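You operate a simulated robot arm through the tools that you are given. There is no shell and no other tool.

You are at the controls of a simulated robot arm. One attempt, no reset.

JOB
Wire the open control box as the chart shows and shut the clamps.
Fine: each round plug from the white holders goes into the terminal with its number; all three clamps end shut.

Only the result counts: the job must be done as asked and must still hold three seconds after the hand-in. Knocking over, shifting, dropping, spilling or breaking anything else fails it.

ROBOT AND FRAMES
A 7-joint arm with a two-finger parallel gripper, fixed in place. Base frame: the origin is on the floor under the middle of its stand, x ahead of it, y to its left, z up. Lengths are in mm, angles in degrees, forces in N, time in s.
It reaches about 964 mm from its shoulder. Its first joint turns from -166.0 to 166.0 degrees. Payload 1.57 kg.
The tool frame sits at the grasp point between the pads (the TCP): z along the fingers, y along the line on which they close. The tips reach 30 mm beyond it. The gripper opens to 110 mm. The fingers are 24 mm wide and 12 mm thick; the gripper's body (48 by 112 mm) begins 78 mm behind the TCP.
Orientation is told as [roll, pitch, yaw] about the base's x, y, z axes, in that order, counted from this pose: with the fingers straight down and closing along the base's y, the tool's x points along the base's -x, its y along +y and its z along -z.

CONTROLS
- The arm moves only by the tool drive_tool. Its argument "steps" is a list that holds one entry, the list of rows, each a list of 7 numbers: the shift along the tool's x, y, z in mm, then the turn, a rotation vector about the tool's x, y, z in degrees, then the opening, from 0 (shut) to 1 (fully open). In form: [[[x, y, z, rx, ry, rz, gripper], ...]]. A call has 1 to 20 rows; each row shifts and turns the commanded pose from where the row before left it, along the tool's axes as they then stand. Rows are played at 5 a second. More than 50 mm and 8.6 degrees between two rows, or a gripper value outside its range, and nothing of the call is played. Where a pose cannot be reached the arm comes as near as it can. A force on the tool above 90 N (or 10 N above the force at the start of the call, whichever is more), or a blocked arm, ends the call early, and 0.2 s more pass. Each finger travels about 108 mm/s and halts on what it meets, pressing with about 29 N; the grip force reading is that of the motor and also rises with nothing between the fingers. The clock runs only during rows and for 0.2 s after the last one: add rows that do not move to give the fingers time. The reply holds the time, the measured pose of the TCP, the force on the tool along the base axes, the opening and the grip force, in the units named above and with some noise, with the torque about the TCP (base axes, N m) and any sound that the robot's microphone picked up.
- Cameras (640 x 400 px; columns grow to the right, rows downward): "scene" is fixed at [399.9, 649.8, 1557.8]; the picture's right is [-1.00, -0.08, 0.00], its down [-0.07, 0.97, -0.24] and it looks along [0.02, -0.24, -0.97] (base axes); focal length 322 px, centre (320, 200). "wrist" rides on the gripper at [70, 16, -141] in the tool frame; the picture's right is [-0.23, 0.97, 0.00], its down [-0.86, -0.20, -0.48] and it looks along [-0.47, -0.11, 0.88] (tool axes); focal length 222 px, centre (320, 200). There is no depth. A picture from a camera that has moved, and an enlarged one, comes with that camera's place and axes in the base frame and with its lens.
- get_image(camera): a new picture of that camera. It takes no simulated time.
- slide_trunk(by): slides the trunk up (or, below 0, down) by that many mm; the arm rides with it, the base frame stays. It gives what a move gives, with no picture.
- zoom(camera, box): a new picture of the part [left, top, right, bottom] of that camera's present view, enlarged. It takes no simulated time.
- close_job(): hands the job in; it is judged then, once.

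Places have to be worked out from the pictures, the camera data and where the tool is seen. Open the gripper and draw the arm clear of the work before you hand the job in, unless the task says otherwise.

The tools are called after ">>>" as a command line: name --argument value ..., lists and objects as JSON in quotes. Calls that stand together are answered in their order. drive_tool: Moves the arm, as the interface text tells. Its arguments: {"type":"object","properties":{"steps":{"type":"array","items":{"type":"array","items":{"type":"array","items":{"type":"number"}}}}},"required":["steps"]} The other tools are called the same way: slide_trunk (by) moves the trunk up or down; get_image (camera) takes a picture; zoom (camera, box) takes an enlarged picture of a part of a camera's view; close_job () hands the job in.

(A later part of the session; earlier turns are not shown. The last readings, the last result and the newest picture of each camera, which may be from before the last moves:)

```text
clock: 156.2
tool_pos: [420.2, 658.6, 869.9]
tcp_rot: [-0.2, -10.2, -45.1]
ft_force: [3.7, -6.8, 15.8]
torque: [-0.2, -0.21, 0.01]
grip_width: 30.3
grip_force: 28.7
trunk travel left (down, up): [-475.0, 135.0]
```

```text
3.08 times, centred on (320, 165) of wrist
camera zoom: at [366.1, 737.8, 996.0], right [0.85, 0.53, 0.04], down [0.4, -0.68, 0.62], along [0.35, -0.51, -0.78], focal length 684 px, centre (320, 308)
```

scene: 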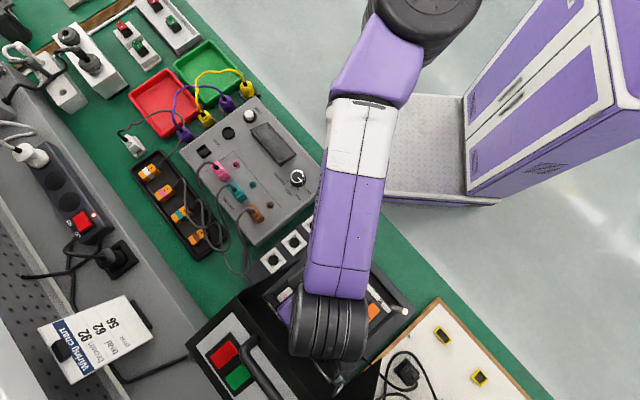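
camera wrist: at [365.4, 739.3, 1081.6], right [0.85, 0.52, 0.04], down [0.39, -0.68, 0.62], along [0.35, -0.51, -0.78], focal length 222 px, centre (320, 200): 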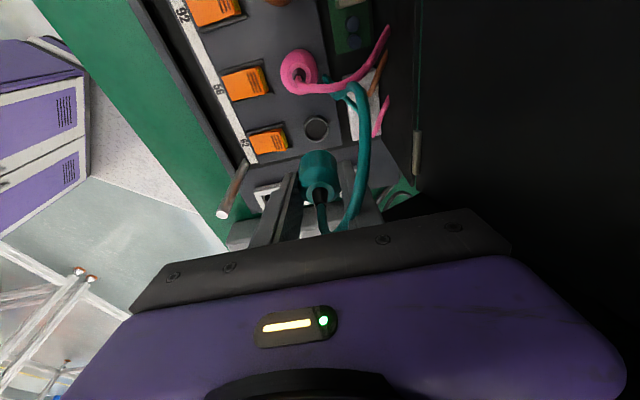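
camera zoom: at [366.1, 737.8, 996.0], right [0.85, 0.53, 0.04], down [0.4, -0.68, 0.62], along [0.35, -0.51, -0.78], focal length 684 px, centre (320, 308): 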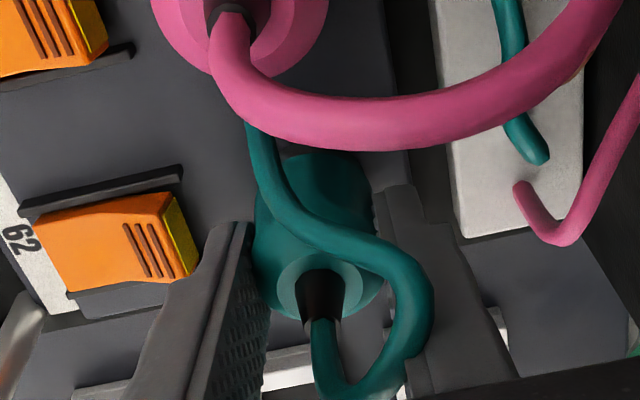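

Seated: 16 N at exactly the expected height. I open to about 38 mm and check.

>>> drive_tool --steps '[[[0, 0, 0, 0, 0, 0, 0.26], [0, 0, 0, 0, 0, 0, 0.32], [0, 0, 0, 0, 0, 0, 0.35], [0, 0, 0, 0, 0, 0, 0.35]]]'

>>> zoom --camera "wrist" --box '[270, 100, 370, 230]'

```text
clock: 157.2
tool_pos: [419.1, 660.3, 867.8]
tcp_rot: [-0.3, -10.1, -45.0]
ft_force: [-0.1, -0.8, 0.2]
torque: [0.01, 0.01, -0.01]
grip_width: 38.6
grip_force: 0.1
trunk travel left (down, up): [-475.0, 135.0]
```

```text
3.08 times, centred on (320, 165) of wrist
camera zoom: at [365.1, 738.2, 994.3], right [0.85, 0.53, 0.03], down [0.4, -0.67, 0.62], along [0.35, -0.51, -0.78], focal length 684 px, centre (320, 308)
```

zoom: 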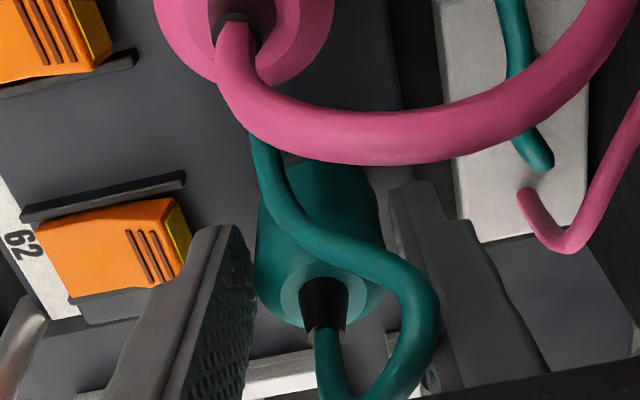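

Teal stays in 62. I rise with the trunk.

>>> slide_trunk --by 30

>>> slide_trunk --by 65

>>> get_image --camera "wrist"

>>> get_image --camera "scene"

```text
clock: 158.0
tool_pos: [419.0, 659.0, 898.6]
tcp_rot: [-0.3, -10.1, -45.0]
ft_force: [0.5, -0.4, 0.5]
torque: [0.0, 0.0, -0.01]
grip_width: 38.4
grip_force: 0.0
trunk travel left (down, up): [-505.0, 105.0]
```

```text
clock: 159.0
tool_pos: [419.0, 659.8, 963.9]
tcp_rot: [-0.3, -10.1, -45.0]
ft_force: [0.5, 0.8, -0.3]
torque: [0.01, 0.02, -0.01]
grip_width: 38.8
grip_force: 0.1
trunk travel left (down, up): [-570.0, 40.0]
```

```text
taken
camera wrist: at [365.3, 738.2, 1089.4], right [0.85, 0.53, 0.03], down [0.4, -0.67, 0.62], along [0.35, -0.51, -0.78], focal length 222 px, centre (320, 200)
```

wrist: 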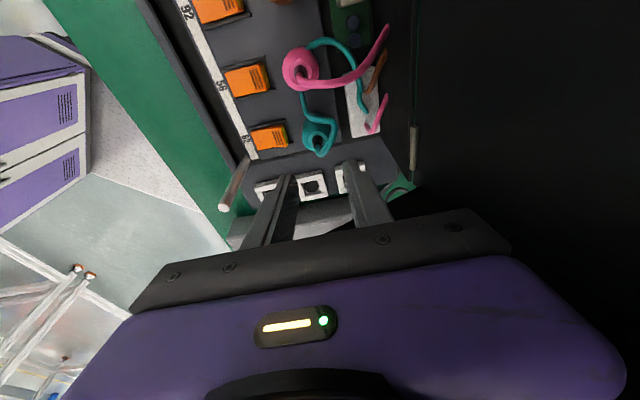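

```text
taken
```

scene: 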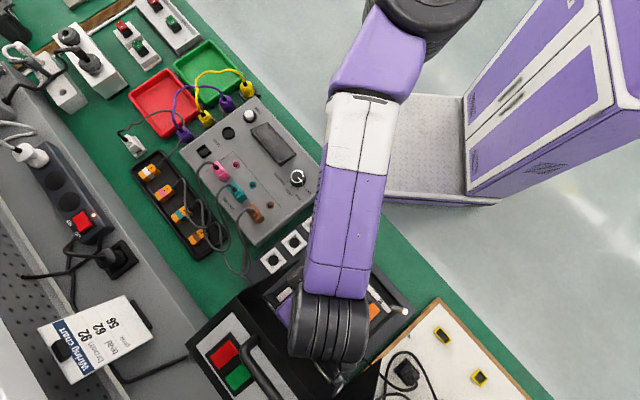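

All three plugs are in. I zoom to verify each one.

>>> zoom --camera "wrist" --box '[180, 0, 400, 180]'

>>> zoom --camera "wrist" --box '[240, 90, 350, 170]'

```text
2.22 times, centred on (290, 90) of wrist
camera zoom: at [365.3, 738.2, 1089.4], right [0.85, 0.53, 0.03], down [0.4, -0.67, 0.62], along [0.35, -0.51, -0.78], focal length 494 px, centre (387, 444)
```

zoom: 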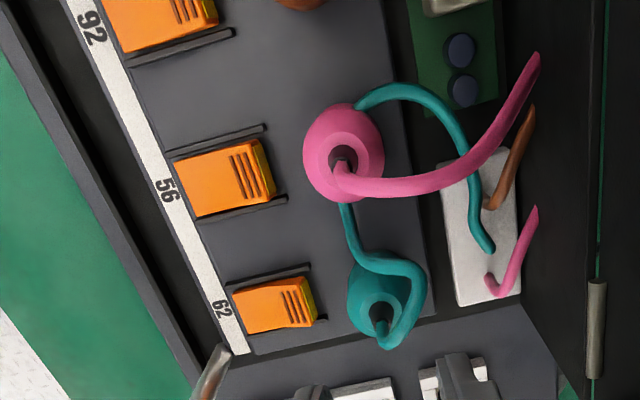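

```text
5.00 times, centred on (295, 130) of wrist
camera zoom: at [365.3, 738.2, 1089.4], right [0.85, 0.53, 0.03], down [0.4, -0.67, 0.62], along [0.35, -0.51, -0.78], focal length 1111 px, centre (445, 550)
```

zoom: 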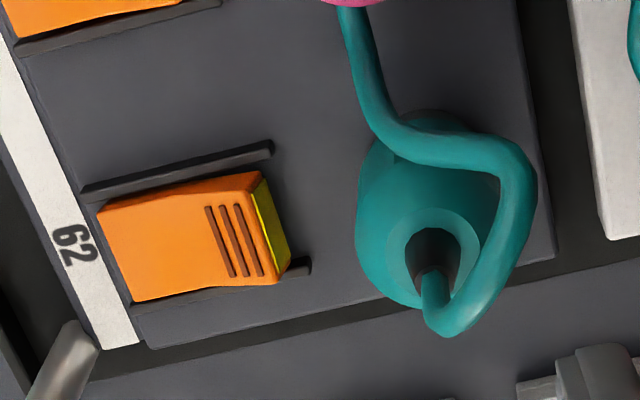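

Everything is wired correctly: brown 92, pink 56, teal 62. Next are the clamps, but first I try to free the arm with the empty hand: trunk fully up, slide to x≈361, then lower along the sphere and rise again as worked earlier.

>>> slide_trunk --by 40

>>> drive_tool --steps '[[[13.5, -13.5, -2.4, 0, 0, 0, 0.3], [13.5, -13.5, -2.4, 0, 0, 0, 0.2], [13.5, -13.5, -2.4, 0, 0, 0, 0.1], [0, 0, 0, 0, 0, 0, 0]]]'

```text
clock: 159.8
tool_pos: [418.8, 659.3, 1003.3]
tcp_rot: [-0.3, -10.1, -45.0]
ft_force: [-0.2, -0.3, 0.0]
torque: [0.01, 0.0, 0.0]
grip_width: 38.4
grip_force: 0.0
trunk travel left (down, up): [-610.0, 0.0]
```

```text
clock: 160.8
tool_pos: [361.2, 662.4, 1001.2]
tcp_rot: [-0.4, -10.2, -45.0]
ft_force: [-0.2, -0.5, 0.5]
torque: [-0.01, 0.0, -0.02]
grip_width: 0.2
grip_force: 21.0
out of reach, approached as far as the arm can: row 3
trunk travel left (down, up): [-610.0, 0.0]
```

Now I lower along the sphere with an inward component.

>>> drive_tool --steps '[[[-2.1, -5.7, 20.7, 0, 0, 0, 0], [-2.1, -5.7, 20.7, 0, 0, 0, 0], [-2.1, -5.7, 20.7, 0, 0, 0, 0], [0, 0, 0, 0, 0, 0, 0]]]'

```text
clock: 161.8
tool_pos: [362.1, 642.8, 940.3]
tcp_rot: [-0.4, -10.3, -44.9]
ft_force: [-0.1, 0.3, 0.2]
torque: [-0.01, -0.03, -0.02]
grip_width: 0.1
grip_force: 21.3
out of reach, approached as far as the arm can: row 2
trunk travel left (down, up): [-610.0, 0.0]
```

Now a pure rise of 40 mm to see if it leaves the sphere.

>>> drive_tool --steps '[[[-3.5, 0, -19.7, 0, 0, 0, 0], [-3.5, 0, -19.7, 0, 0, 0, 0], [0, 0, 0, 0, 0, 0, 0]]]'

```text
clock: 162.6
tool_pos: [363.2, 656.1, 977.9]
tcp_rot: [-0.3, -10.3, -45.0]
ft_force: [-0.3, -0.7, -0.3]
torque: [-0.01, 0.03, 0.01]
grip_width: 0.0
grip_force: 21.1
out of reach, approached as far as the arm can: row 1, 2
trunk travel left (down, up): [-610.0, 0.0]
```

Still sticking. I change the hand back to the orientation that always worked (yaw −90°, leaning inward 20°), letting the fingertips swing around the wrist, and will then try again.

>>> drive_tool --steps '[[[20, 0, -1, 0, 5.1, 0, 0], [20, 0, 0, 0, 5.1, 0, 0], [0, 0, 0, 0, 0, 7.5, 0], [0, 0, 0, 0, 0, 7.5, 0], [0, 0, 0, 0, 0, 7.5, 0], [0, 0, 0, 0, 0, 7.5, 0], [0, 0, 0, 0, 0, 7.5, 0], [0, 0, 0, 0, 0, 7.5, 0], [27, 0, 2, 0, 6.7, 0, 0], [27, 0, 4, 0, 6.7, 0, 0], [26, 0, 6, 0, 6.6, 0, 0], [0, 0, 0, 0, 0, 0, 0]]]'

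>>> get_image --camera "scene"

>>> get_image --camera "wrist"

```text
clock: 165.2
tool_pos: [334.3, 764.7, 968.1]
tcp_rot: [-0.3, 19.9, -90.3]
ft_force: [0.1, -0.6, -0.4]
torque: [-0.01, 0.0, 0.02]
grip_width: 0.0
grip_force: 21.5
trunk travel left (down, up): [-610.0, 0.0]
```

```text
taken
```

scene: 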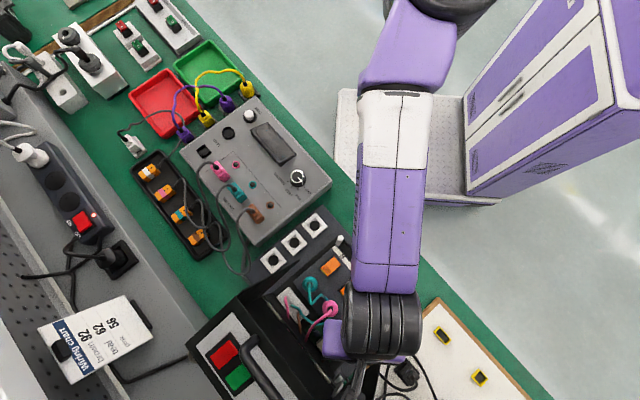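

```text
taken
camera wrist: at [351.0, 782.9, 1124.2], right [0.97, -0.21, -0.08], down [-0.2, -0.97, 0.16], along [-0.11, -0.14, -0.98], focal length 222 px, centre (320, 200)
```

wrist: 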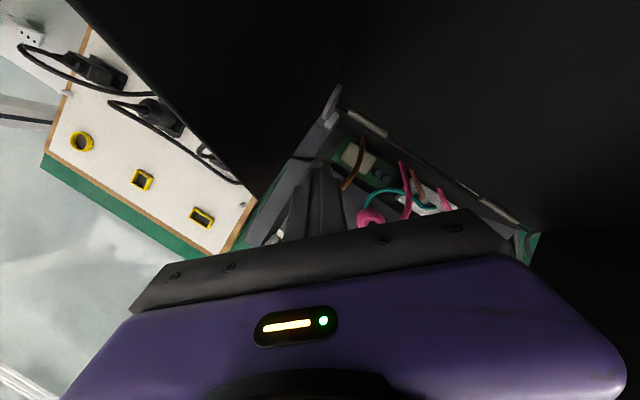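

Reached exactly with no flags. Now inward.

>>> drive_tool --steps '[[[-18.8, 0, -6.8, 0, 0, 0, 0], [-18.8, 0, -6.8, 0, 0, 0, 0], [0, 0, 0, 0, 0, 0, 0]]]'

```text
clock: 166.0
tool_pos: [337.5, 724.0, 968.6]
tcp_rot: [-0.1, 19.8, -90.3]
ft_force: [1.1, -0.7, 0.2]
torque: [0.0, 0.04, 0.04]
grip_width: 0.0
grip_force: 21.1
out of reach, approached as far as the arm can: row 1
trunk travel left (down, up): [-610.0, 0.0]
```

The arm is free again. Now the clamps: I'll press each lever's ribbed end with closed fingertips. Lever 92's press point is about (298.5,718.4); I move above it and then lower the trunk for better reach.

>>> drive_tool --steps '[[[6.4, -19.5, -24.3, 0, 0, 0, 0], [6.4, -19.5, -24.3, 0, 0, 0, 0], [0, 0, 0, 0, 0, 0, 0]]]'

>>> slide_trunk --by -90

>>> get_image --camera "wrist"

>>> zoom --camera "wrist" --box '[230, 100, 430, 250]'

>>> get_image --camera "scene"

```text
clock: 166.8
tool_pos: [294.3, 720.7, 1018.5]
tcp_rot: [-0.3, 19.8, -90.2]
ft_force: [0.3, 0.0, -0.6]
torque: [0.01, 0.04, 0.01]
grip_width: 0.0
grip_force: 20.8
trunk travel left (down, up): [-610.0, 0.0]
```

```text
clock: 168.1
tool_pos: [295.3, 721.1, 928.8]
tcp_rot: [-0.3, 19.9, -90.1]
ft_force: [-0.3, 0.3, -0.9]
torque: [-0.01, 0.04, 0.03]
grip_width: 0.1
grip_force: 21.0
trunk travel left (down, up): [-520.0, 90.0]
```

```text
taken
camera wrist: at [312.3, 740.4, 1084.6], right [0.97, -0.21, -0.08], down [-0.2, -0.97, 0.16], along [-0.11, -0.14, -0.98], focal length 222 px, centre (320, 200)
```

wrist: 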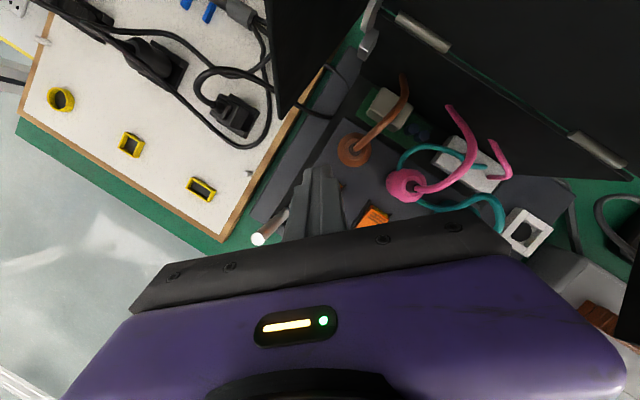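

```text
2.67 times, centred on (330, 175) of wrist
camera zoom: at [312.3, 740.4, 1084.6], right [0.97, -0.21, -0.08], down [-0.2, -0.97, 0.16], along [-0.11, -0.14, -0.98], focal length 592 px, centre (293, 267)
```

zoom: 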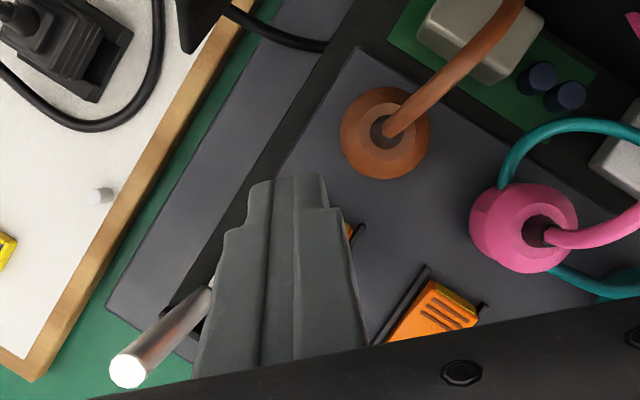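

```text
taken
```

scene: 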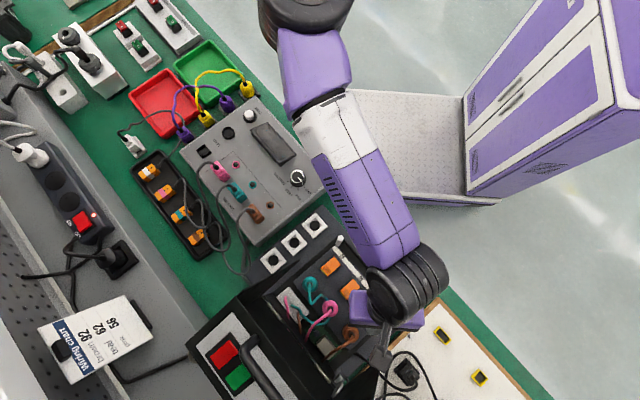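

The posture is normal again. The closed fingertips are just above the ribbed end of lever 92; I correct to (298.5,719.4) and descend to about 7 mm above it.

>>> drive_tool --steps '[[[-10.7, 1.1, 24.3, 0, 0, 0, 0], [-10.6, 1.1, 24.4, 0, 0, 0, 0], [0, 0, 0, 0, 0, 0, 0]]]'

>>> zoom --camera "wrist" --box '[230, 100, 430, 250]'

>>> zoom --camera "scene" --box '[320, 260, 440, 370]'

```text
clock: 168.9
tool_pos: [298.3, 720.9, 876.0]
tcp_rot: [-0.3, 19.7, -90.2]
ft_force: [-0.4, 0.4, -0.2]
torque: [0.02, -0.01, 0.04]
grip_width: 0.0
grip_force: 21.5
trunk travel left (down, up): [-520.0, 90.0]
```

```text
2.67 times, centred on (330, 175) of wrist
camera zoom: at [316.1, 738.3, 1031.4], right [0.97, -0.21, -0.08], down [-0.2, -0.97, 0.16], along [-0.11, -0.14, -0.98], focal length 592 px, centre (293, 267)
```

zoom: 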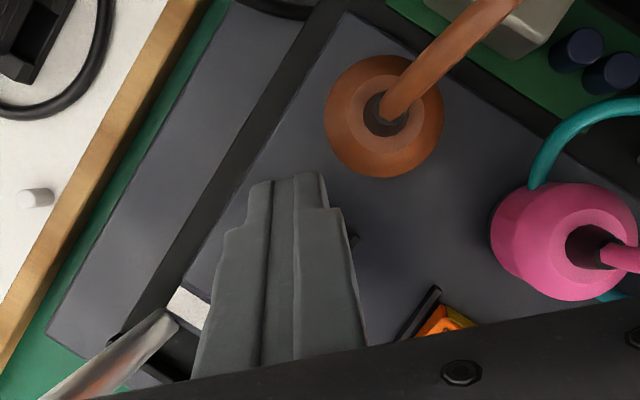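

```text
3.64 times, centred on (380, 315) of scene
camera zoom: at [399.9, 649.8, 1557.8], right [-1.0, -0.08, 0.0], down [-0.07, 0.97, -0.24], along [0.02, -0.24, -0.97], focal length 1171 px, centre (102, -218)
```

zoom: 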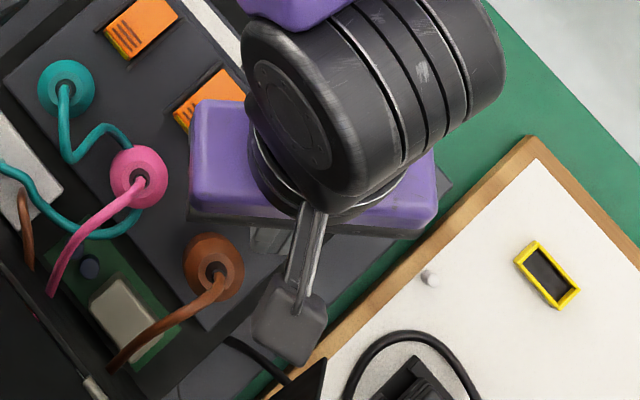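

The fingertips are over lever 92. I shift 2 mm further onto the ribs and press down in small steps, watching the force.

>>> drive_tool --steps '[[[-3.9, -2.3, 2.1, 0, 0, 0, 0], [-1.0, 0, 2.8, 0, 0, 0, 0], [-1.0, 0, 2.8, 0, 0, 0, 0], [0, 0, 0, 0, 0, 0, 0]]]'

```text
clock: 169.9
tool_pos: [293.3, 716.5, 865.9]
tcp_rot: [-0.4, 19.9, -90.1]
ft_force: [0.9, 0.1, -0.2]
torque: [0.03, 0.0, 0.03]
grip_width: 0.0
grip_force: 21.6
trunk travel left (down, up): [-520.0, 90.0]
```

No contact yet at z≈866. I continue down.

>>> drive_tool --steps '[[[-1.0, 0, 2.8, 0, 0, 0, 0], [-1.0, 0, 2.8, 0, 0, 0, 0], [-1.0, 0, 2.8, 0, 0, 0, 0], [0, 0, 0, 0, 0, 0, 0]]]'

>>> zoom --camera "wrist" --box '[230, 100, 430, 250]'

```text
clock: 170.9
tool_pos: [295.9, 719.7, 866.7]
tcp_rot: [-0.4, 20.5, -90.2]
ft_force: [2.5, -14.8, 31.2]
torque: [-0.45, 0.21, 0.16]
grip_width: 0.0
grip_force: 20.8
trunk travel left (down, up): [-520.0, 90.0]
stopped in row 4: the force on the tool passed its limit at 91 N (the readings are from after the stop); the commanded pose is now the measured one
```

```text
2.67 times, centred on (330, 175) of wrist
camera zoom: at [312.9, 736.3, 1021.6], right [0.97, -0.22, -0.09], down [-0.2, -0.97, 0.15], along [-0.12, -0.13, -0.98], focal length 592 px, centre (293, 267)
```

zoom: 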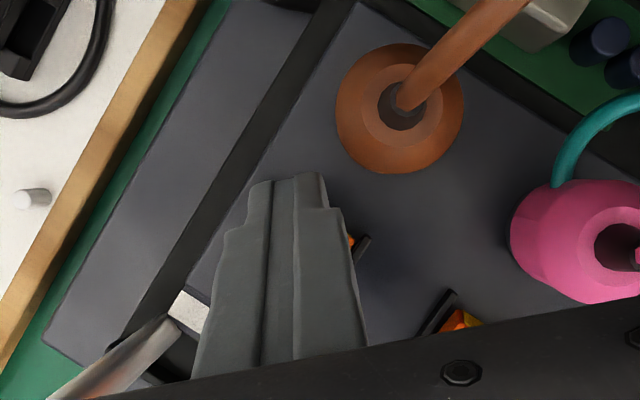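

The force hit 91 N without the lever giving way, so I must understand the clamp better. I rise and look at the levers closely.

>>> drive_tool --steps '[[[6.8, 0, -18.8, 0, 0, 0, 0], [13, -20, -30, 0, 0, 0, 0], [0, 0, -20, 0, 0, 0, 0], [0, 0, 0, 0, 0, 0, 0]]]'

>>> get_image --camera "wrist"

>>> zoom --camera "wrist" --box '[280, 130, 400, 240]'

>>> zoom --camera "scene" --box '[315, 245, 385, 320]'

```text
clock: 171.9
tool_pos: [276.2, 713.2, 934.3]
tcp_rot: [-0.4, 20.2, -90.2]
ft_force: [0.5, -1.1, 0.3]
torque: [-0.01, -0.02, -0.02]
grip_width: 0.0
grip_force: 21.0
trunk travel left (down, up): [-520.0, 90.0]
```

```text
taken
camera wrist: at [294.1, 729.8, 1091.1], right [0.97, -0.22, -0.08], down [-0.2, -0.97, 0.16], along [-0.12, -0.13, -0.98], focal length 222 px, centre (320, 200)
```

wrist: 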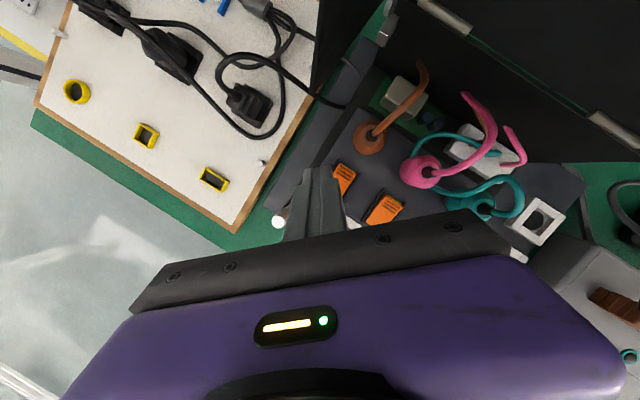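

```text
3.64 times, centred on (340, 185) of wrist
camera zoom: at [294.1, 729.8, 1091.1], right [0.97, -0.22, -0.08], down [-0.2, -0.97, 0.16], along [-0.12, -0.13, -0.98], focal length 808 px, centre (247, 254)
```

zoom: 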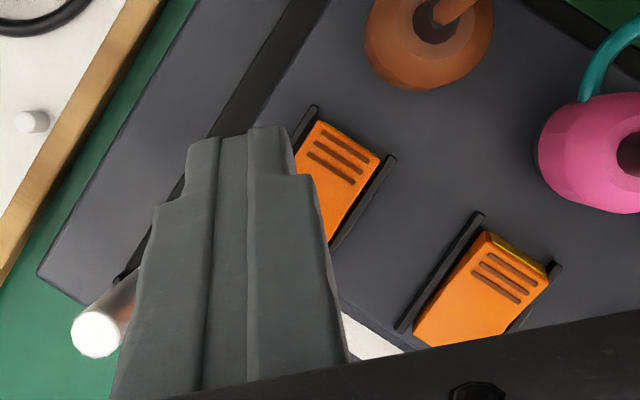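

```text
5.33 times, centred on (350, 282) of scene
camera zoom: at [399.9, 649.8, 1557.8], right [-1.0, -0.08, 0.0], down [-0.07, 0.97, -0.24], along [0.02, -0.24, -0.97], focal length 1718 px, centre (160, -240)
```

zoom: 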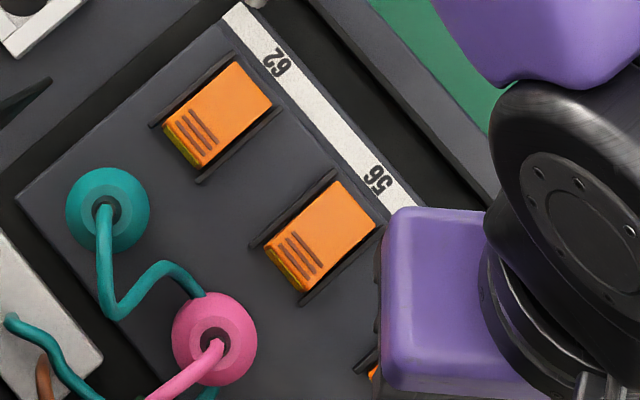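

Lever 92 now looks lower between its rails (no yellow edge) than lever 56, so it may well have shut. I move aside for a clear comparison.

>>> drive_tool --steps '[[[-20, -20, -10, 0, 0, 0, 0], [-20, -10, -10, 0, 0, 0, 0], [0, 0, 0, 0, 0, 0, 0]]]'

>>> get_image --camera "wrist"

>>> zoom --camera "wrist" --box '[300, 90, 460, 220]'

>>> zoom --camera "scene" --box '[320, 250, 400, 330]'

```text
clock: 172.7
tool_pos: [244.3, 668.2, 939.1]
tcp_rot: [-0.4, 20.2, -90.2]
ft_force: [0.3, -1.1, -0.2]
torque: [0.01, -0.02, -0.01]
grip_width: 0.3
grip_force: 21.7
trunk travel left (down, up): [-520.0, 90.0]
```

```text
taken
camera wrist: at [262.3, 685.4, 1095.6], right [0.97, -0.21, -0.08], down [-0.2, -0.97, 0.15], along [-0.11, -0.13, -0.98], focal length 222 px, centre (320, 200)
```

wrist: 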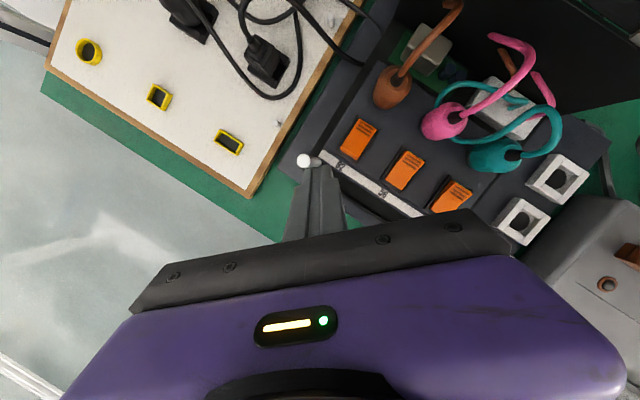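

```text
3.08 times, centred on (380, 155) of wrist
camera zoom: at [262.3, 685.4, 1095.6], right [0.97, -0.21, -0.08], down [-0.2, -0.97, 0.15], along [-0.11, -0.13, -0.98], focal length 684 px, centre (135, 338)
```

zoom: 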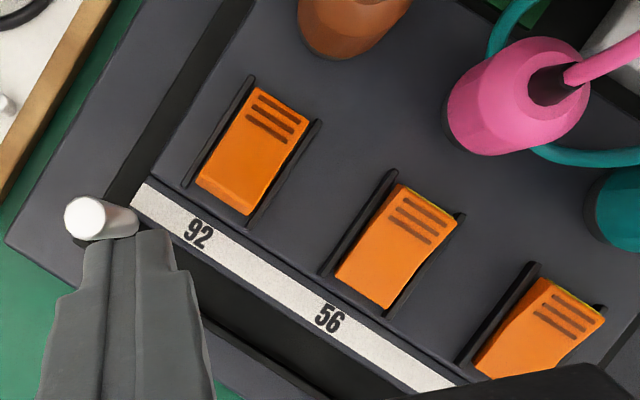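

```text
5.00 times, centred on (360, 290) of scene
camera zoom: at [399.9, 649.8, 1557.8], right [-1.0, -0.08, 0.0], down [-0.07, 0.97, -0.24], along [0.02, -0.24, -0.97], focal length 1610 px, centre (120, -250)
```

zoom: 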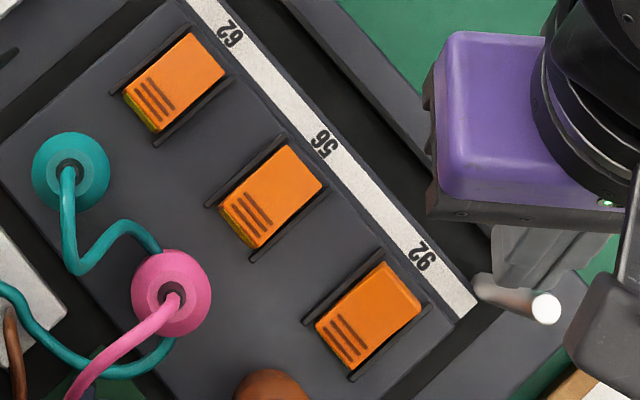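

Lever 92 is clearly flat between its rails now: shut. Next lever 56: I move to above (342,673.8).

>>> drive_tool --steps '[[[3.4, 10, -9.4, 0, 0, 0, 0], [1.9, 28.6, 0.7, 0, 0, 0, 0], [1.9, 28.6, 0.7, 0, 0, 0, 0], [1.9, 28.5, 0.7, 0, 0, 0, 0], [0, 0, 0, 0, 0, 0, 0]]]'

>>> get_image --camera "wrist"

>>> zoom --camera "wrist" --box '[240, 100, 400, 230]'

```text
clock: 173.9
tool_pos: [341.5, 675.3, 948.4]
tcp_rot: [-0.4, 20.2, -90.1]
ft_force: [-1.1, 0.4, 0.7]
torque: [-0.01, -0.02, -0.01]
grip_width: 0.2
grip_force: 21.4
trunk travel left (down, up): [-520.0, 90.0]
```

```text
taken
camera wrist: at [359.6, 693.4, 1104.4], right [0.97, -0.21, -0.08], down [-0.2, -0.97, 0.15], along [-0.12, -0.13, -0.98], focal length 222 px, centre (320, 200)
```

wrist: 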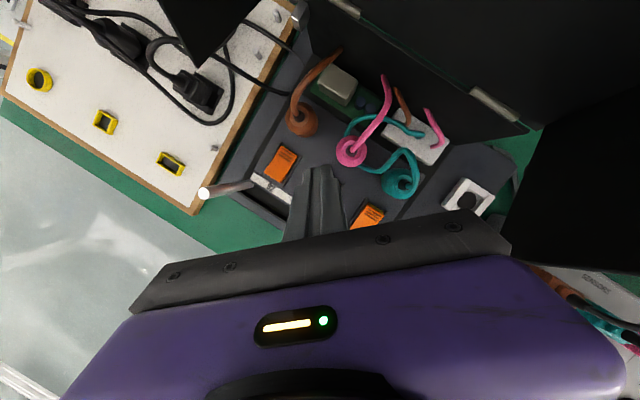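

```text
3.08 times, centred on (320, 165) of wrist
camera zoom: at [359.6, 693.4, 1104.4], right [0.97, -0.21, -0.08], down [-0.2, -0.97, 0.15], along [-0.12, -0.13, -0.98], focal length 684 px, centre (320, 308)
```

zoom: 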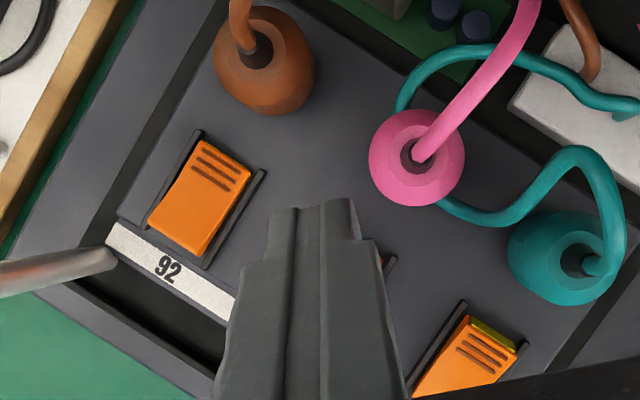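

The shut lever 92 differs clearly from the raised ones. I lower over lever 56 to z≈880.

>>> drive_tool --steps '[[[-13, -0.8, 31.5, 0, 0, 0, 0], [-12.9, -0.8, 31.4, 0, 0, 0, 0], [0, 0, 0, 0, 0, 0, 0]]]'

>>> zoom --camera "wrist" --box '[240, 100, 400, 230]'

```text
clock: 174.7
tool_pos: [340.4, 673.5, 880.7]
tcp_rot: [-0.4, 20.1, -90.3]
ft_force: [1.1, -0.5, 0.0]
torque: [0.0, -0.04, 0.03]
grip_width: 0.0
grip_force: 21.1
trunk travel left (down, up): [-520.0, 90.0]
```

```text
3.08 times, centred on (320, 165) of wrist
camera zoom: at [357.7, 690.3, 1035.9], right [0.97, -0.21, -0.08], down [-0.2, -0.97, 0.15], along [-0.12, -0.13, -0.98], focal length 684 px, centre (320, 308)
```

zoom: 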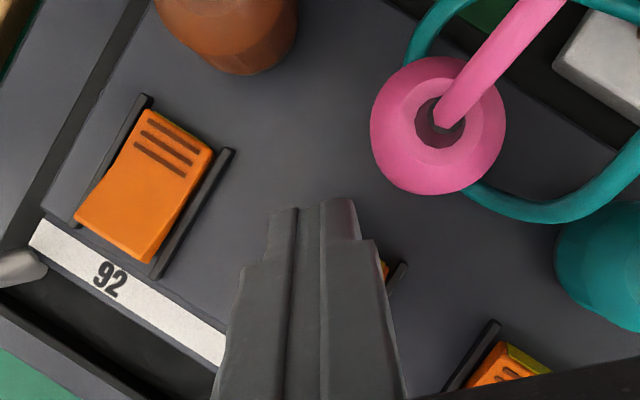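

Well placed at (341.7,673.2). I press down gently in 3 mm steps.

>>> drive_tool --steps '[[[-1.0, 0, 2.8, 0, 0, 0, 0], [-1.0, 0, 2.8, 0, 0, 0, 0], [-1.0, 0, 2.8, 0, 0, 0, 0], [-1.0, 0, 2.8, 0, 0, 0, 0], [0, 0, 0, 0, 0, 0, 0]]]'

```text
clock: 175.9
tool_pos: [340.8, 673.6, 868.6]
tcp_rot: [-0.4, 20.1, -90.2]
ft_force: [1.8, 1.5, 2.8]
torque: [0.12, -0.07, 0.02]
grip_width: 0.0
grip_force: 21.8
trunk travel left (down, up): [-520.0, 90.0]
```

Slight contact (about 3 N) at z≈868. I press further in 2 mm steps.

>>> drive_tool --steps '[[[-0.7, 0, 1.9, 0, 0, 0, 0], [-0.7, 0, 1.9, 0, 0, 0, 0], [-0.7, 0, 1.9, 0, 0, 0, 0], [0, 0, 0, 0, 0, 0, 0]]]'

```text
clock: 176.9
tool_pos: [339.7, 672.4, 864.9]
tcp_rot: [-0.4, 20.5, -90.3]
ft_force: [3.6, -14.2, 37.1]
torque: [-0.45, 0.27, 0.13]
grip_width: 0.2
grip_force: 21.4
trunk travel left (down, up): [-520.0, 90.0]
```

37 N now. I push a little more to be sure, staying below the limit.

>>> drive_tool --steps '[[[-0.5, 0, 1.4, 0, 0, 0, 0], [-0.3, 0, 0.9, 0, 0, 0, 0], [0, 0, 0, 0, 0, 0, 0]]]'

>>> drive_tool --steps '[[[3.4, 0, -9.4, 0, 0, 0, 0], [6.8, 0, -18.8, 0, 0, 0, 0], [-14, -20, -34, 0, 0, 0, 0], [-20, -25, -15, 0, 0, 0, 0], [0, 0, 0, 0, 0, 0, 0]]]'

>>> zoom --camera "wrist" --box '[260, 80, 440, 220]'

>>> zoom --camera "scene" --box '[310, 240, 390, 320]'

```text
clock: 177.7
tool_pos: [340.2, 674.2, 865.5]
tcp_rot: [-0.5, 20.6, -90.3]
ft_force: [3.4, -25.1, 63.1]
torque: [-0.77, 0.52, 0.26]
grip_width: 0.0
grip_force: 21.4
trunk travel left (down, up): [-520.0, 90.0]
```

```text
clock: 178.9
tool_pos: [294.7, 622.6, 924.7]
tcp_rot: [-0.4, 20.1, -90.2]
ft_force: [0.4, 0.1, -0.1]
torque: [0.02, 0.02, 0.0]
grip_width: 0.0
grip_force: 21.2
trunk travel left (down, up): [-520.0, 90.0]
```

```text
2.86 times, centred on (350, 150) of wrist
camera zoom: at [312.0, 640.8, 1080.9], right [0.97, -0.21, -0.08], down [-0.2, -0.97, 0.16], along [-0.12, -0.13, -0.98], focal length 635 px, centre (234, 343)
```

zoom: 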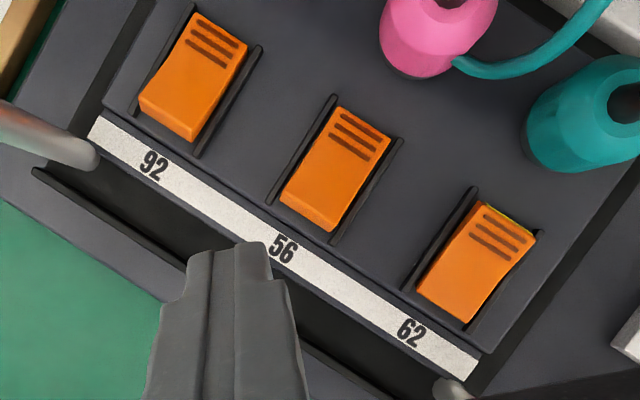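

```text
5.00 times, centred on (350, 280) of scene
camera zoom: at [399.9, 649.8, 1557.8], right [-1.0, -0.08, 0.0], down [-0.07, 0.97, -0.24], along [0.02, -0.24, -0.97], focal length 1610 px, centre (170, -200)
```

zoom: 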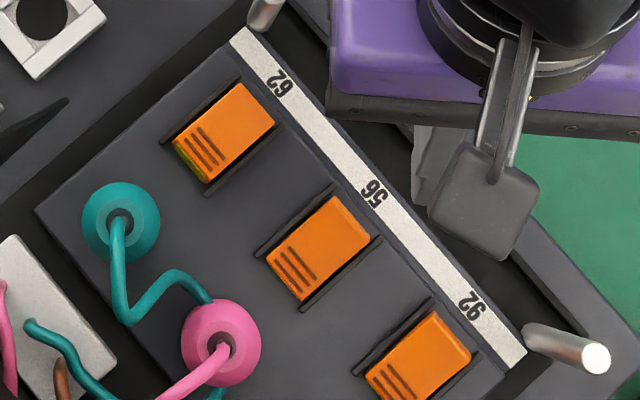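

Levers 92 and 56 are shut; only 62 still shows its yellow edge. For it I turn the hand to yaw −112° (leaning away from the lid wall) and move above (387,629).

>>> drive_tool --steps '[[[0, 0, -5, -2.5, 0, 6.9, 0], [0, 0, -5, -2.5, 0, 6.9, 0], [0, 0, 0, -2.5, 0, 6.9, 0], [12.4, 27.3, 4.5, 0, 0, 0, 0], [12.4, 27.3, 4.5, 0, 0, 0, 0], [0, 0, 0, 0, 0, 0, 0]]]'

>>> get_image --camera "wrist"

>>> get_image --camera "scene"

```text
clock: 180.3
tool_pos: [357.1, 624.0, 933.8]
tcp_rot: [-0.4, 20.1, -112.4]
ft_force: [-1.1, 0.2, 0.4]
torque: [0.04, -0.04, 0.02]
grip_width: 0.0
grip_force: 21.4
trunk travel left (down, up): [-520.0, 90.0]
```

```text
taken
camera wrist: at [379.1, 634.2, 1090.9], right [0.82, -0.56, -0.09], down [-0.55, -0.82, 0.16], along [-0.16, -0.08, -0.98], focal length 222 px, centre (320, 200)
```

wrist: 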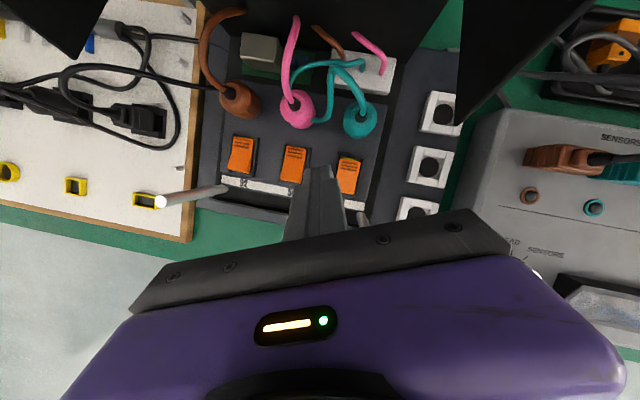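

```text
taken
```

scene: 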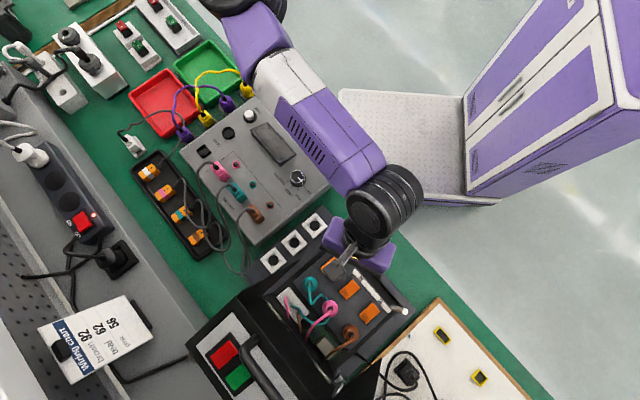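

All clear of the lid. I move over lever 62 and descend to z≈880.

>>> drive_tool --steps '[[[15, 25.4, 5.5, 0, 0, 0, 0], [-9.2, 0, 25.4, 0, 0, 0, 0], [-9.2, 0, 25.4, 0, 0, 0, 0], [0, 0, 0, 0, 0, 0, 0]]]'

>>> get_image --camera "wrist"

>>> zoom --camera "wrist" --box '[240, 80, 420, 220]'

```text
clock: 181.3
tool_pos: [384.2, 630.0, 878.5]
tcp_rot: [-0.5, 20.2, -112.2]
ft_force: [-0.4, 0.5, 0.8]
torque: [-0.05, -0.01, 0.01]
grip_width: 0.1
grip_force: 21.1
trunk travel left (down, up): [-520.0, 90.0]
```

```text
taken
camera wrist: at [407.1, 639.5, 1035.8], right [0.82, -0.56, -0.09], down [-0.55, -0.82, 0.16], along [-0.16, -0.08, -0.98], focal length 222 px, centre (320, 200)
```

wrist: 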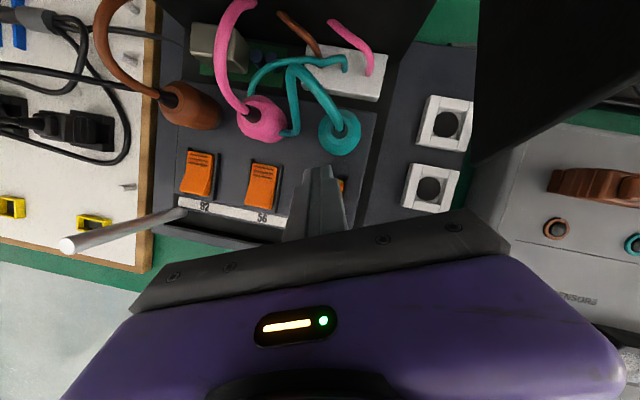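

```text
2.86 times, centred on (330, 150) of wrist
camera zoom: at [407.1, 639.5, 1035.8], right [0.82, -0.56, -0.09], down [-0.55, -0.82, 0.16], along [-0.16, -0.08, -0.98], focal length 635 px, centre (291, 343)
```

zoom: 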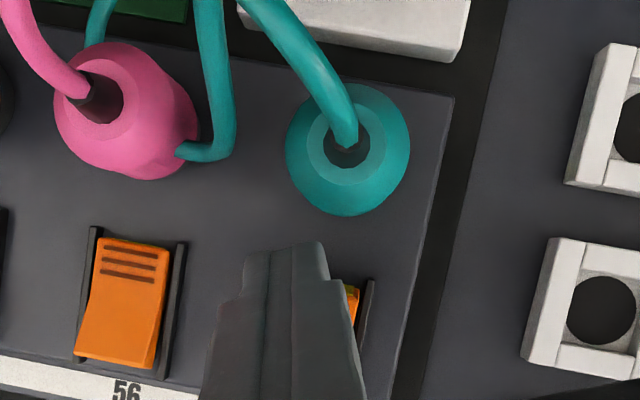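

The contact point is a few millimetres off the lever's middle (toward +q), so I shift (3.7,−1.4) mm and then press in small steps.

>>> drive_tool --steps '[[[0.1, 4, 0, 0, 0, 0, 0], [-1.0, 0, 2.8, 0, 0, 0, 0], [-1.0, 0, 2.8, 0, 0, 0, 0], [-1.0, 0, 2.8, 0, 0, 0, 0], [0, 0, 0, 0, 0, 0, 0]]]'

>>> zoom --camera "wrist" --box '[240, 80, 420, 220]'

```text
clock: 182.5
tool_pos: [388.0, 629.4, 870.5]
tcp_rot: [-0.5, 20.1, -112.3]
ft_force: [-0.7, -1.2, 0.9]
torque: [-0.01, -0.07, -0.02]
grip_width: 0.0
grip_force: 21.1
trunk travel left (down, up): [-520.0, 90.0]
```

```text
2.86 times, centred on (330, 150) of wrist
camera zoom: at [409.6, 638.7, 1026.9], right [0.82, -0.56, -0.09], down [-0.55, -0.82, 0.16], along [-0.16, -0.08, -0.98], focal length 635 px, centre (291, 343)
```

zoom: 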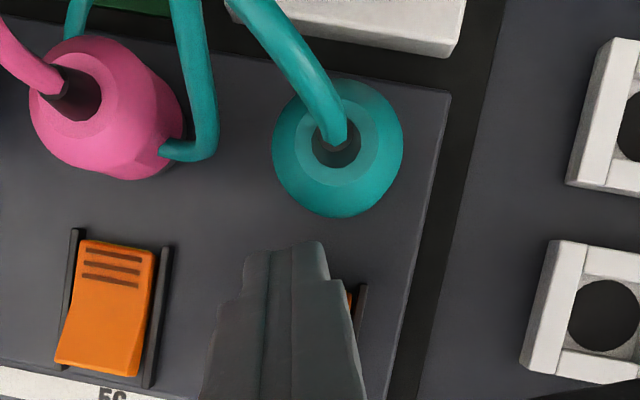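

Now covering the lever well. I press on in 2 mm steps.

>>> drive_tool --steps '[[[-0.7, 0.5, 1.9, 0, 0, 0, 0], [-0.7, 0, 1.9, 0, 0, 0, 0], [-0.7, 0, 1.9, 0, 0, 0, 0], [0, 0, 0, 0, 0, 0, 0]]]'

```text
clock: 183.5
tool_pos: [386.7, 628.0, 865.1]
tcp_rot: [-0.5, 20.1, -112.2]
ft_force: [0.0, -2.2, 6.3]
torque: [-0.06, 0.05, 0.05]
grip_width: 0.0
grip_force: 21.3
trunk travel left (down, up): [-520.0, 90.0]
```

6 N so far at z≈865. I press another 4 mm.

>>> drive_tool --steps '[[[-0.5, 0, 1.4, 0, 0, 0, 0], [-0.5, 0, 1.4, 0, 0, 0, 0], [0, 0, 0, 0, 0, 0, 0]]]'

```text
clock: 184.3
tool_pos: [387.8, 629.0, 864.6]
tcp_rot: [-0.5, 20.3, -112.3]
ft_force: [-0.5, -7.4, 30.0]
torque: [-0.23, 0.23, 0.05]
grip_width: 0.0
grip_force: 21.4
trunk travel left (down, up): [-520.0, 90.0]
```

30 N: it is bottoming out like the others. I push to about 60 N, then rise and inspect.

>>> drive_tool --steps '[[[-0.5, 0, 1.4, 0, 0, 0, 0], [-0.4, 0, 1.2, 0, 0, 0, 0], [0, 0, 0, 0, 0, 0, 0]]]'

>>> drive_tool --steps '[[[3.4, 0, -9.4, 0, 0, 0, 0], [10.2, 0, -28.2, 0, 0, 0, 0], [-15, -15, -30, 0, 0, 0, 0], [-30, -10, -20, 0, 0, 0, 0], [0, 0, 0, 0, 0, 0, 0]]]'

>>> get_image --camera "wrist"

>>> zoom --camera "wrist" --box '[200, 80, 420, 220]'

>>> zoom --camera "scene" --box '[300, 240, 400, 330]'

```text
clock: 185.1
tool_pos: [387.5, 630.0, 865.3]
tcp_rot: [-0.6, 20.4, -112.4]
ft_force: [-2.6, -21.2, 67.9]
torque: [-0.57, 0.43, 0.16]
grip_width: 0.0
grip_force: 21.6
trunk travel left (down, up): [-520.0, 90.0]
```

```text
clock: 186.3
tool_pos: [343.2, 581.3, 930.0]
tcp_rot: [-0.5, 20.0, -112.3]
ft_force: [0.3, 0.0, -0.5]
torque: [0.01, 0.0, 0.0]
grip_width: 0.0
grip_force: 21.3
trunk travel left (down, up): [-520.0, 90.0]
```

```text
taken
camera wrist: at [366.0, 591.0, 1085.3], right [0.82, -0.56, -0.09], down [-0.55, -0.82, 0.16], along [-0.16, -0.08, -0.98], focal length 222 px, centre (320, 200)
```

wrist: 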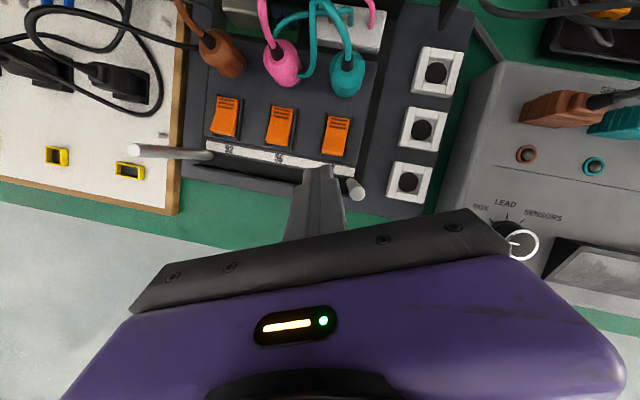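

```text
2.86 times, centred on (310, 150) of wrist
camera zoom: at [366.0, 591.0, 1085.3], right [0.82, -0.56, -0.09], down [-0.55, -0.82, 0.16], along [-0.16, -0.08, -0.98], focal length 635 px, centre (349, 343)
```

zoom: 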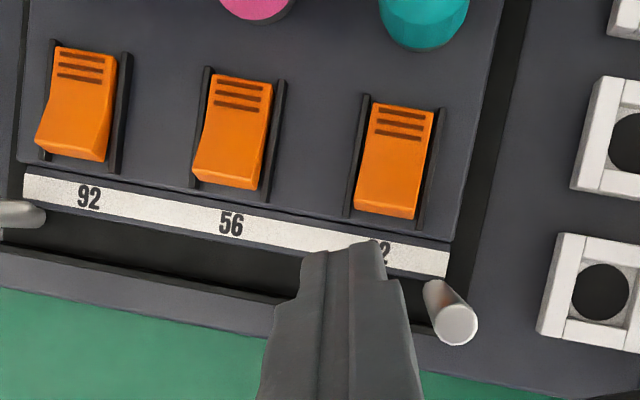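

```text
4.44 times, centred on (350, 285) of scene
camera zoom: at [399.9, 649.8, 1557.8], right [-1.0, -0.08, 0.0], down [-0.07, 0.97, -0.24], along [0.02, -0.24, -0.97], focal length 1432 px, centre (187, -178)
```

zoom: 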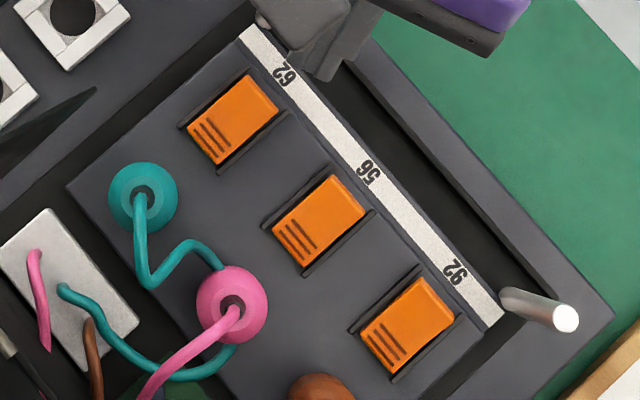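

All three levers now lie flat with no yellow showing, each bottomed at the same height. I rise straight up (a post is close to the fingers) and draw back, opening the gripper when clear.

>>> drive_tool --steps '[[[6.8, 0, -18.8, 0, 0, 0, 0], [10.2, 0, -28.2, 0, 0, 0, 0], [10.2, 0, -28.2, 0, 0, 0, 0], [0, 0, 0, 0, 0, 0, 0]]]'

>>> get_image --camera "wrist"

>>> zoom --camera "wrist" --box '[180, 20, 400, 200]'

```text
clock: 187.3
tool_pos: [343.9, 582.0, 1012.3]
tcp_rot: [-0.5, 20.0, -112.4]
ft_force: [0.9, -0.8, 0.2]
torque: [-0.02, -0.01, 0.05]
grip_width: 0.0
grip_force: 21.4
trunk travel left (down, up): [-520.0, 90.0]
```

```text
taken
camera wrist: at [367.2, 592.2, 1168.0], right [0.82, -0.56, -0.09], down [-0.55, -0.82, 0.16], along [-0.16, -0.08, -0.98], focal length 222 px, centre (320, 200)
```

wrist: 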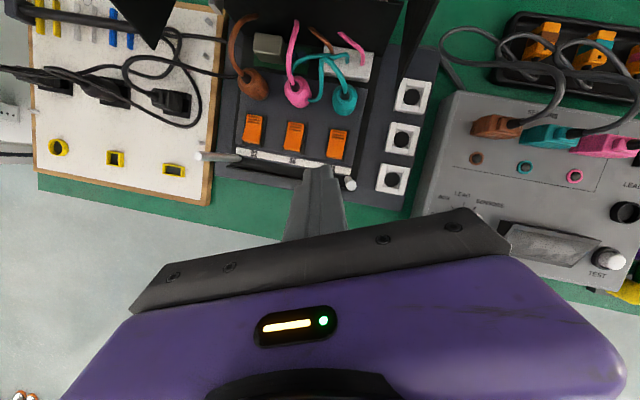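

```text
2.22 times, centred on (290, 110) of wrist
camera zoom: at [367.2, 592.2, 1168.0], right [0.82, -0.56, -0.09], down [-0.55, -0.82, 0.16], along [-0.16, -0.08, -0.98], focal length 494 px, centre (387, 400)
```

zoom: 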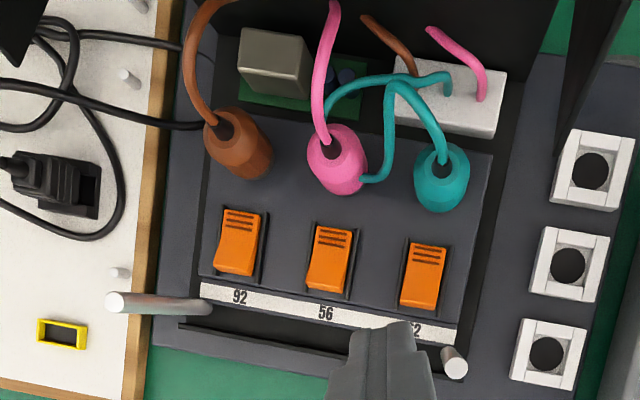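

A clear picture: brown at 92, pink at 56, teal at 62, clamps flat. I zoom once more on the plug bases and the levers.

>>> zoom --camera "wrist" --box '[230, 50, 370, 110]'

>>> zoom --camera "wrist" --box '[235, 100, 365, 175]'

```text
4.57 times, centred on (300, 80) of wrist
camera zoom: at [367.2, 592.2, 1168.0], right [0.82, -0.56, -0.09], down [-0.55, -0.82, 0.16], along [-0.16, -0.08, -0.98], focal length 1015 px, centre (411, 749)
```

zoom: 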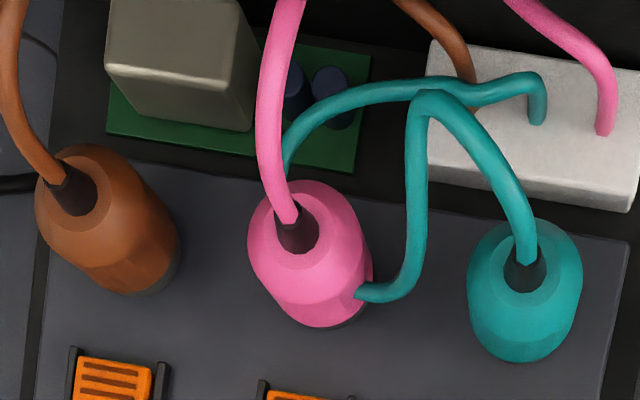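

```text
4.92 times, centred on (300, 138) of wrist
camera zoom: at [367.2, 592.2, 1168.0], right [0.82, -0.56, -0.09], down [-0.55, -0.82, 0.16], along [-0.16, -0.08, -0.98], focal length 1094 px, centre (418, 508)
```

zoom: 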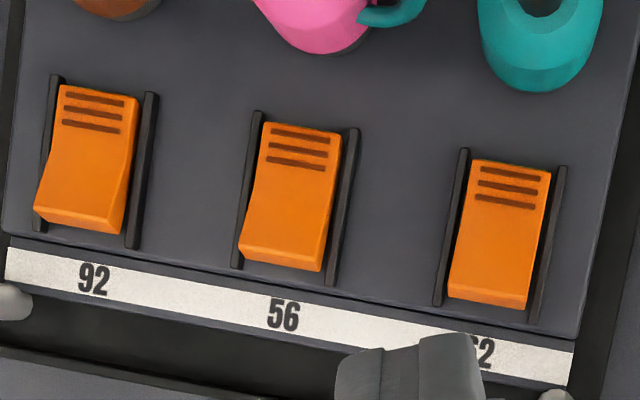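

The three rockers are all in the same pressed state with their plugs seated. I draw the arm back toward the base and open the gripper.

>>> drive_tool --steps '[[[-34.2, -15.5, -12.5, 0, 0, 0, 0], [-34.2, -15.5, -12.5, 0, 0, 0, 0.2], [-34.2, -15.5, -12.5, 0, 0, 0, 0.5], [0, 0, 0, 0, 0, 0, 0.8], [0, 0, 0, 0, 0, 0, 0.8]]]'

>>> get_image --camera "scene"

>>> zoom --camera "scene" --box '[230, 200, 430, 380]'

```text
clock: 188.5
tool_pos: [259.2, 498.3, 1010.3]
tcp_rot: [-0.5, 20.0, -112.3]
ft_force: [0.0, 0.2, -0.3]
torque: [0.01, 0.03, -0.03]
grip_width: 88.0
grip_force: 0.0
trunk travel left (down, up): [-520.0, 90.0]
```

```text
taken
```

scene: 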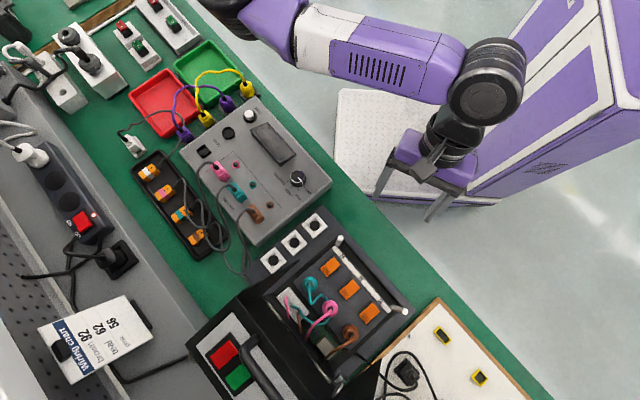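

```text
2.22 times, centred on (330, 290) of scene
camera zoom: at [399.9, 649.8, 1557.8], right [-1.0, -0.08, 0.0], down [-0.07, 0.97, -0.24], along [0.02, -0.24, -0.97], focal length 716 px, centre (298, 0)
```

zoom: 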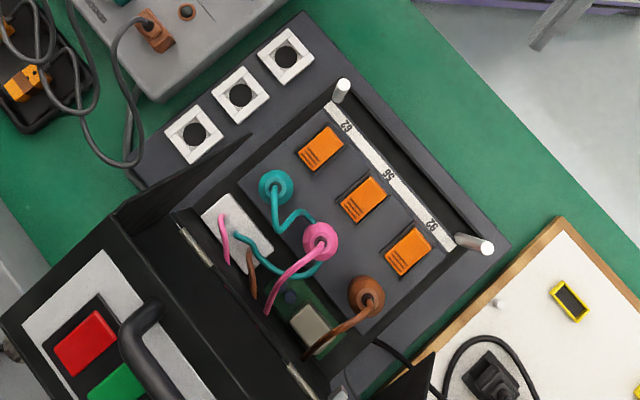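

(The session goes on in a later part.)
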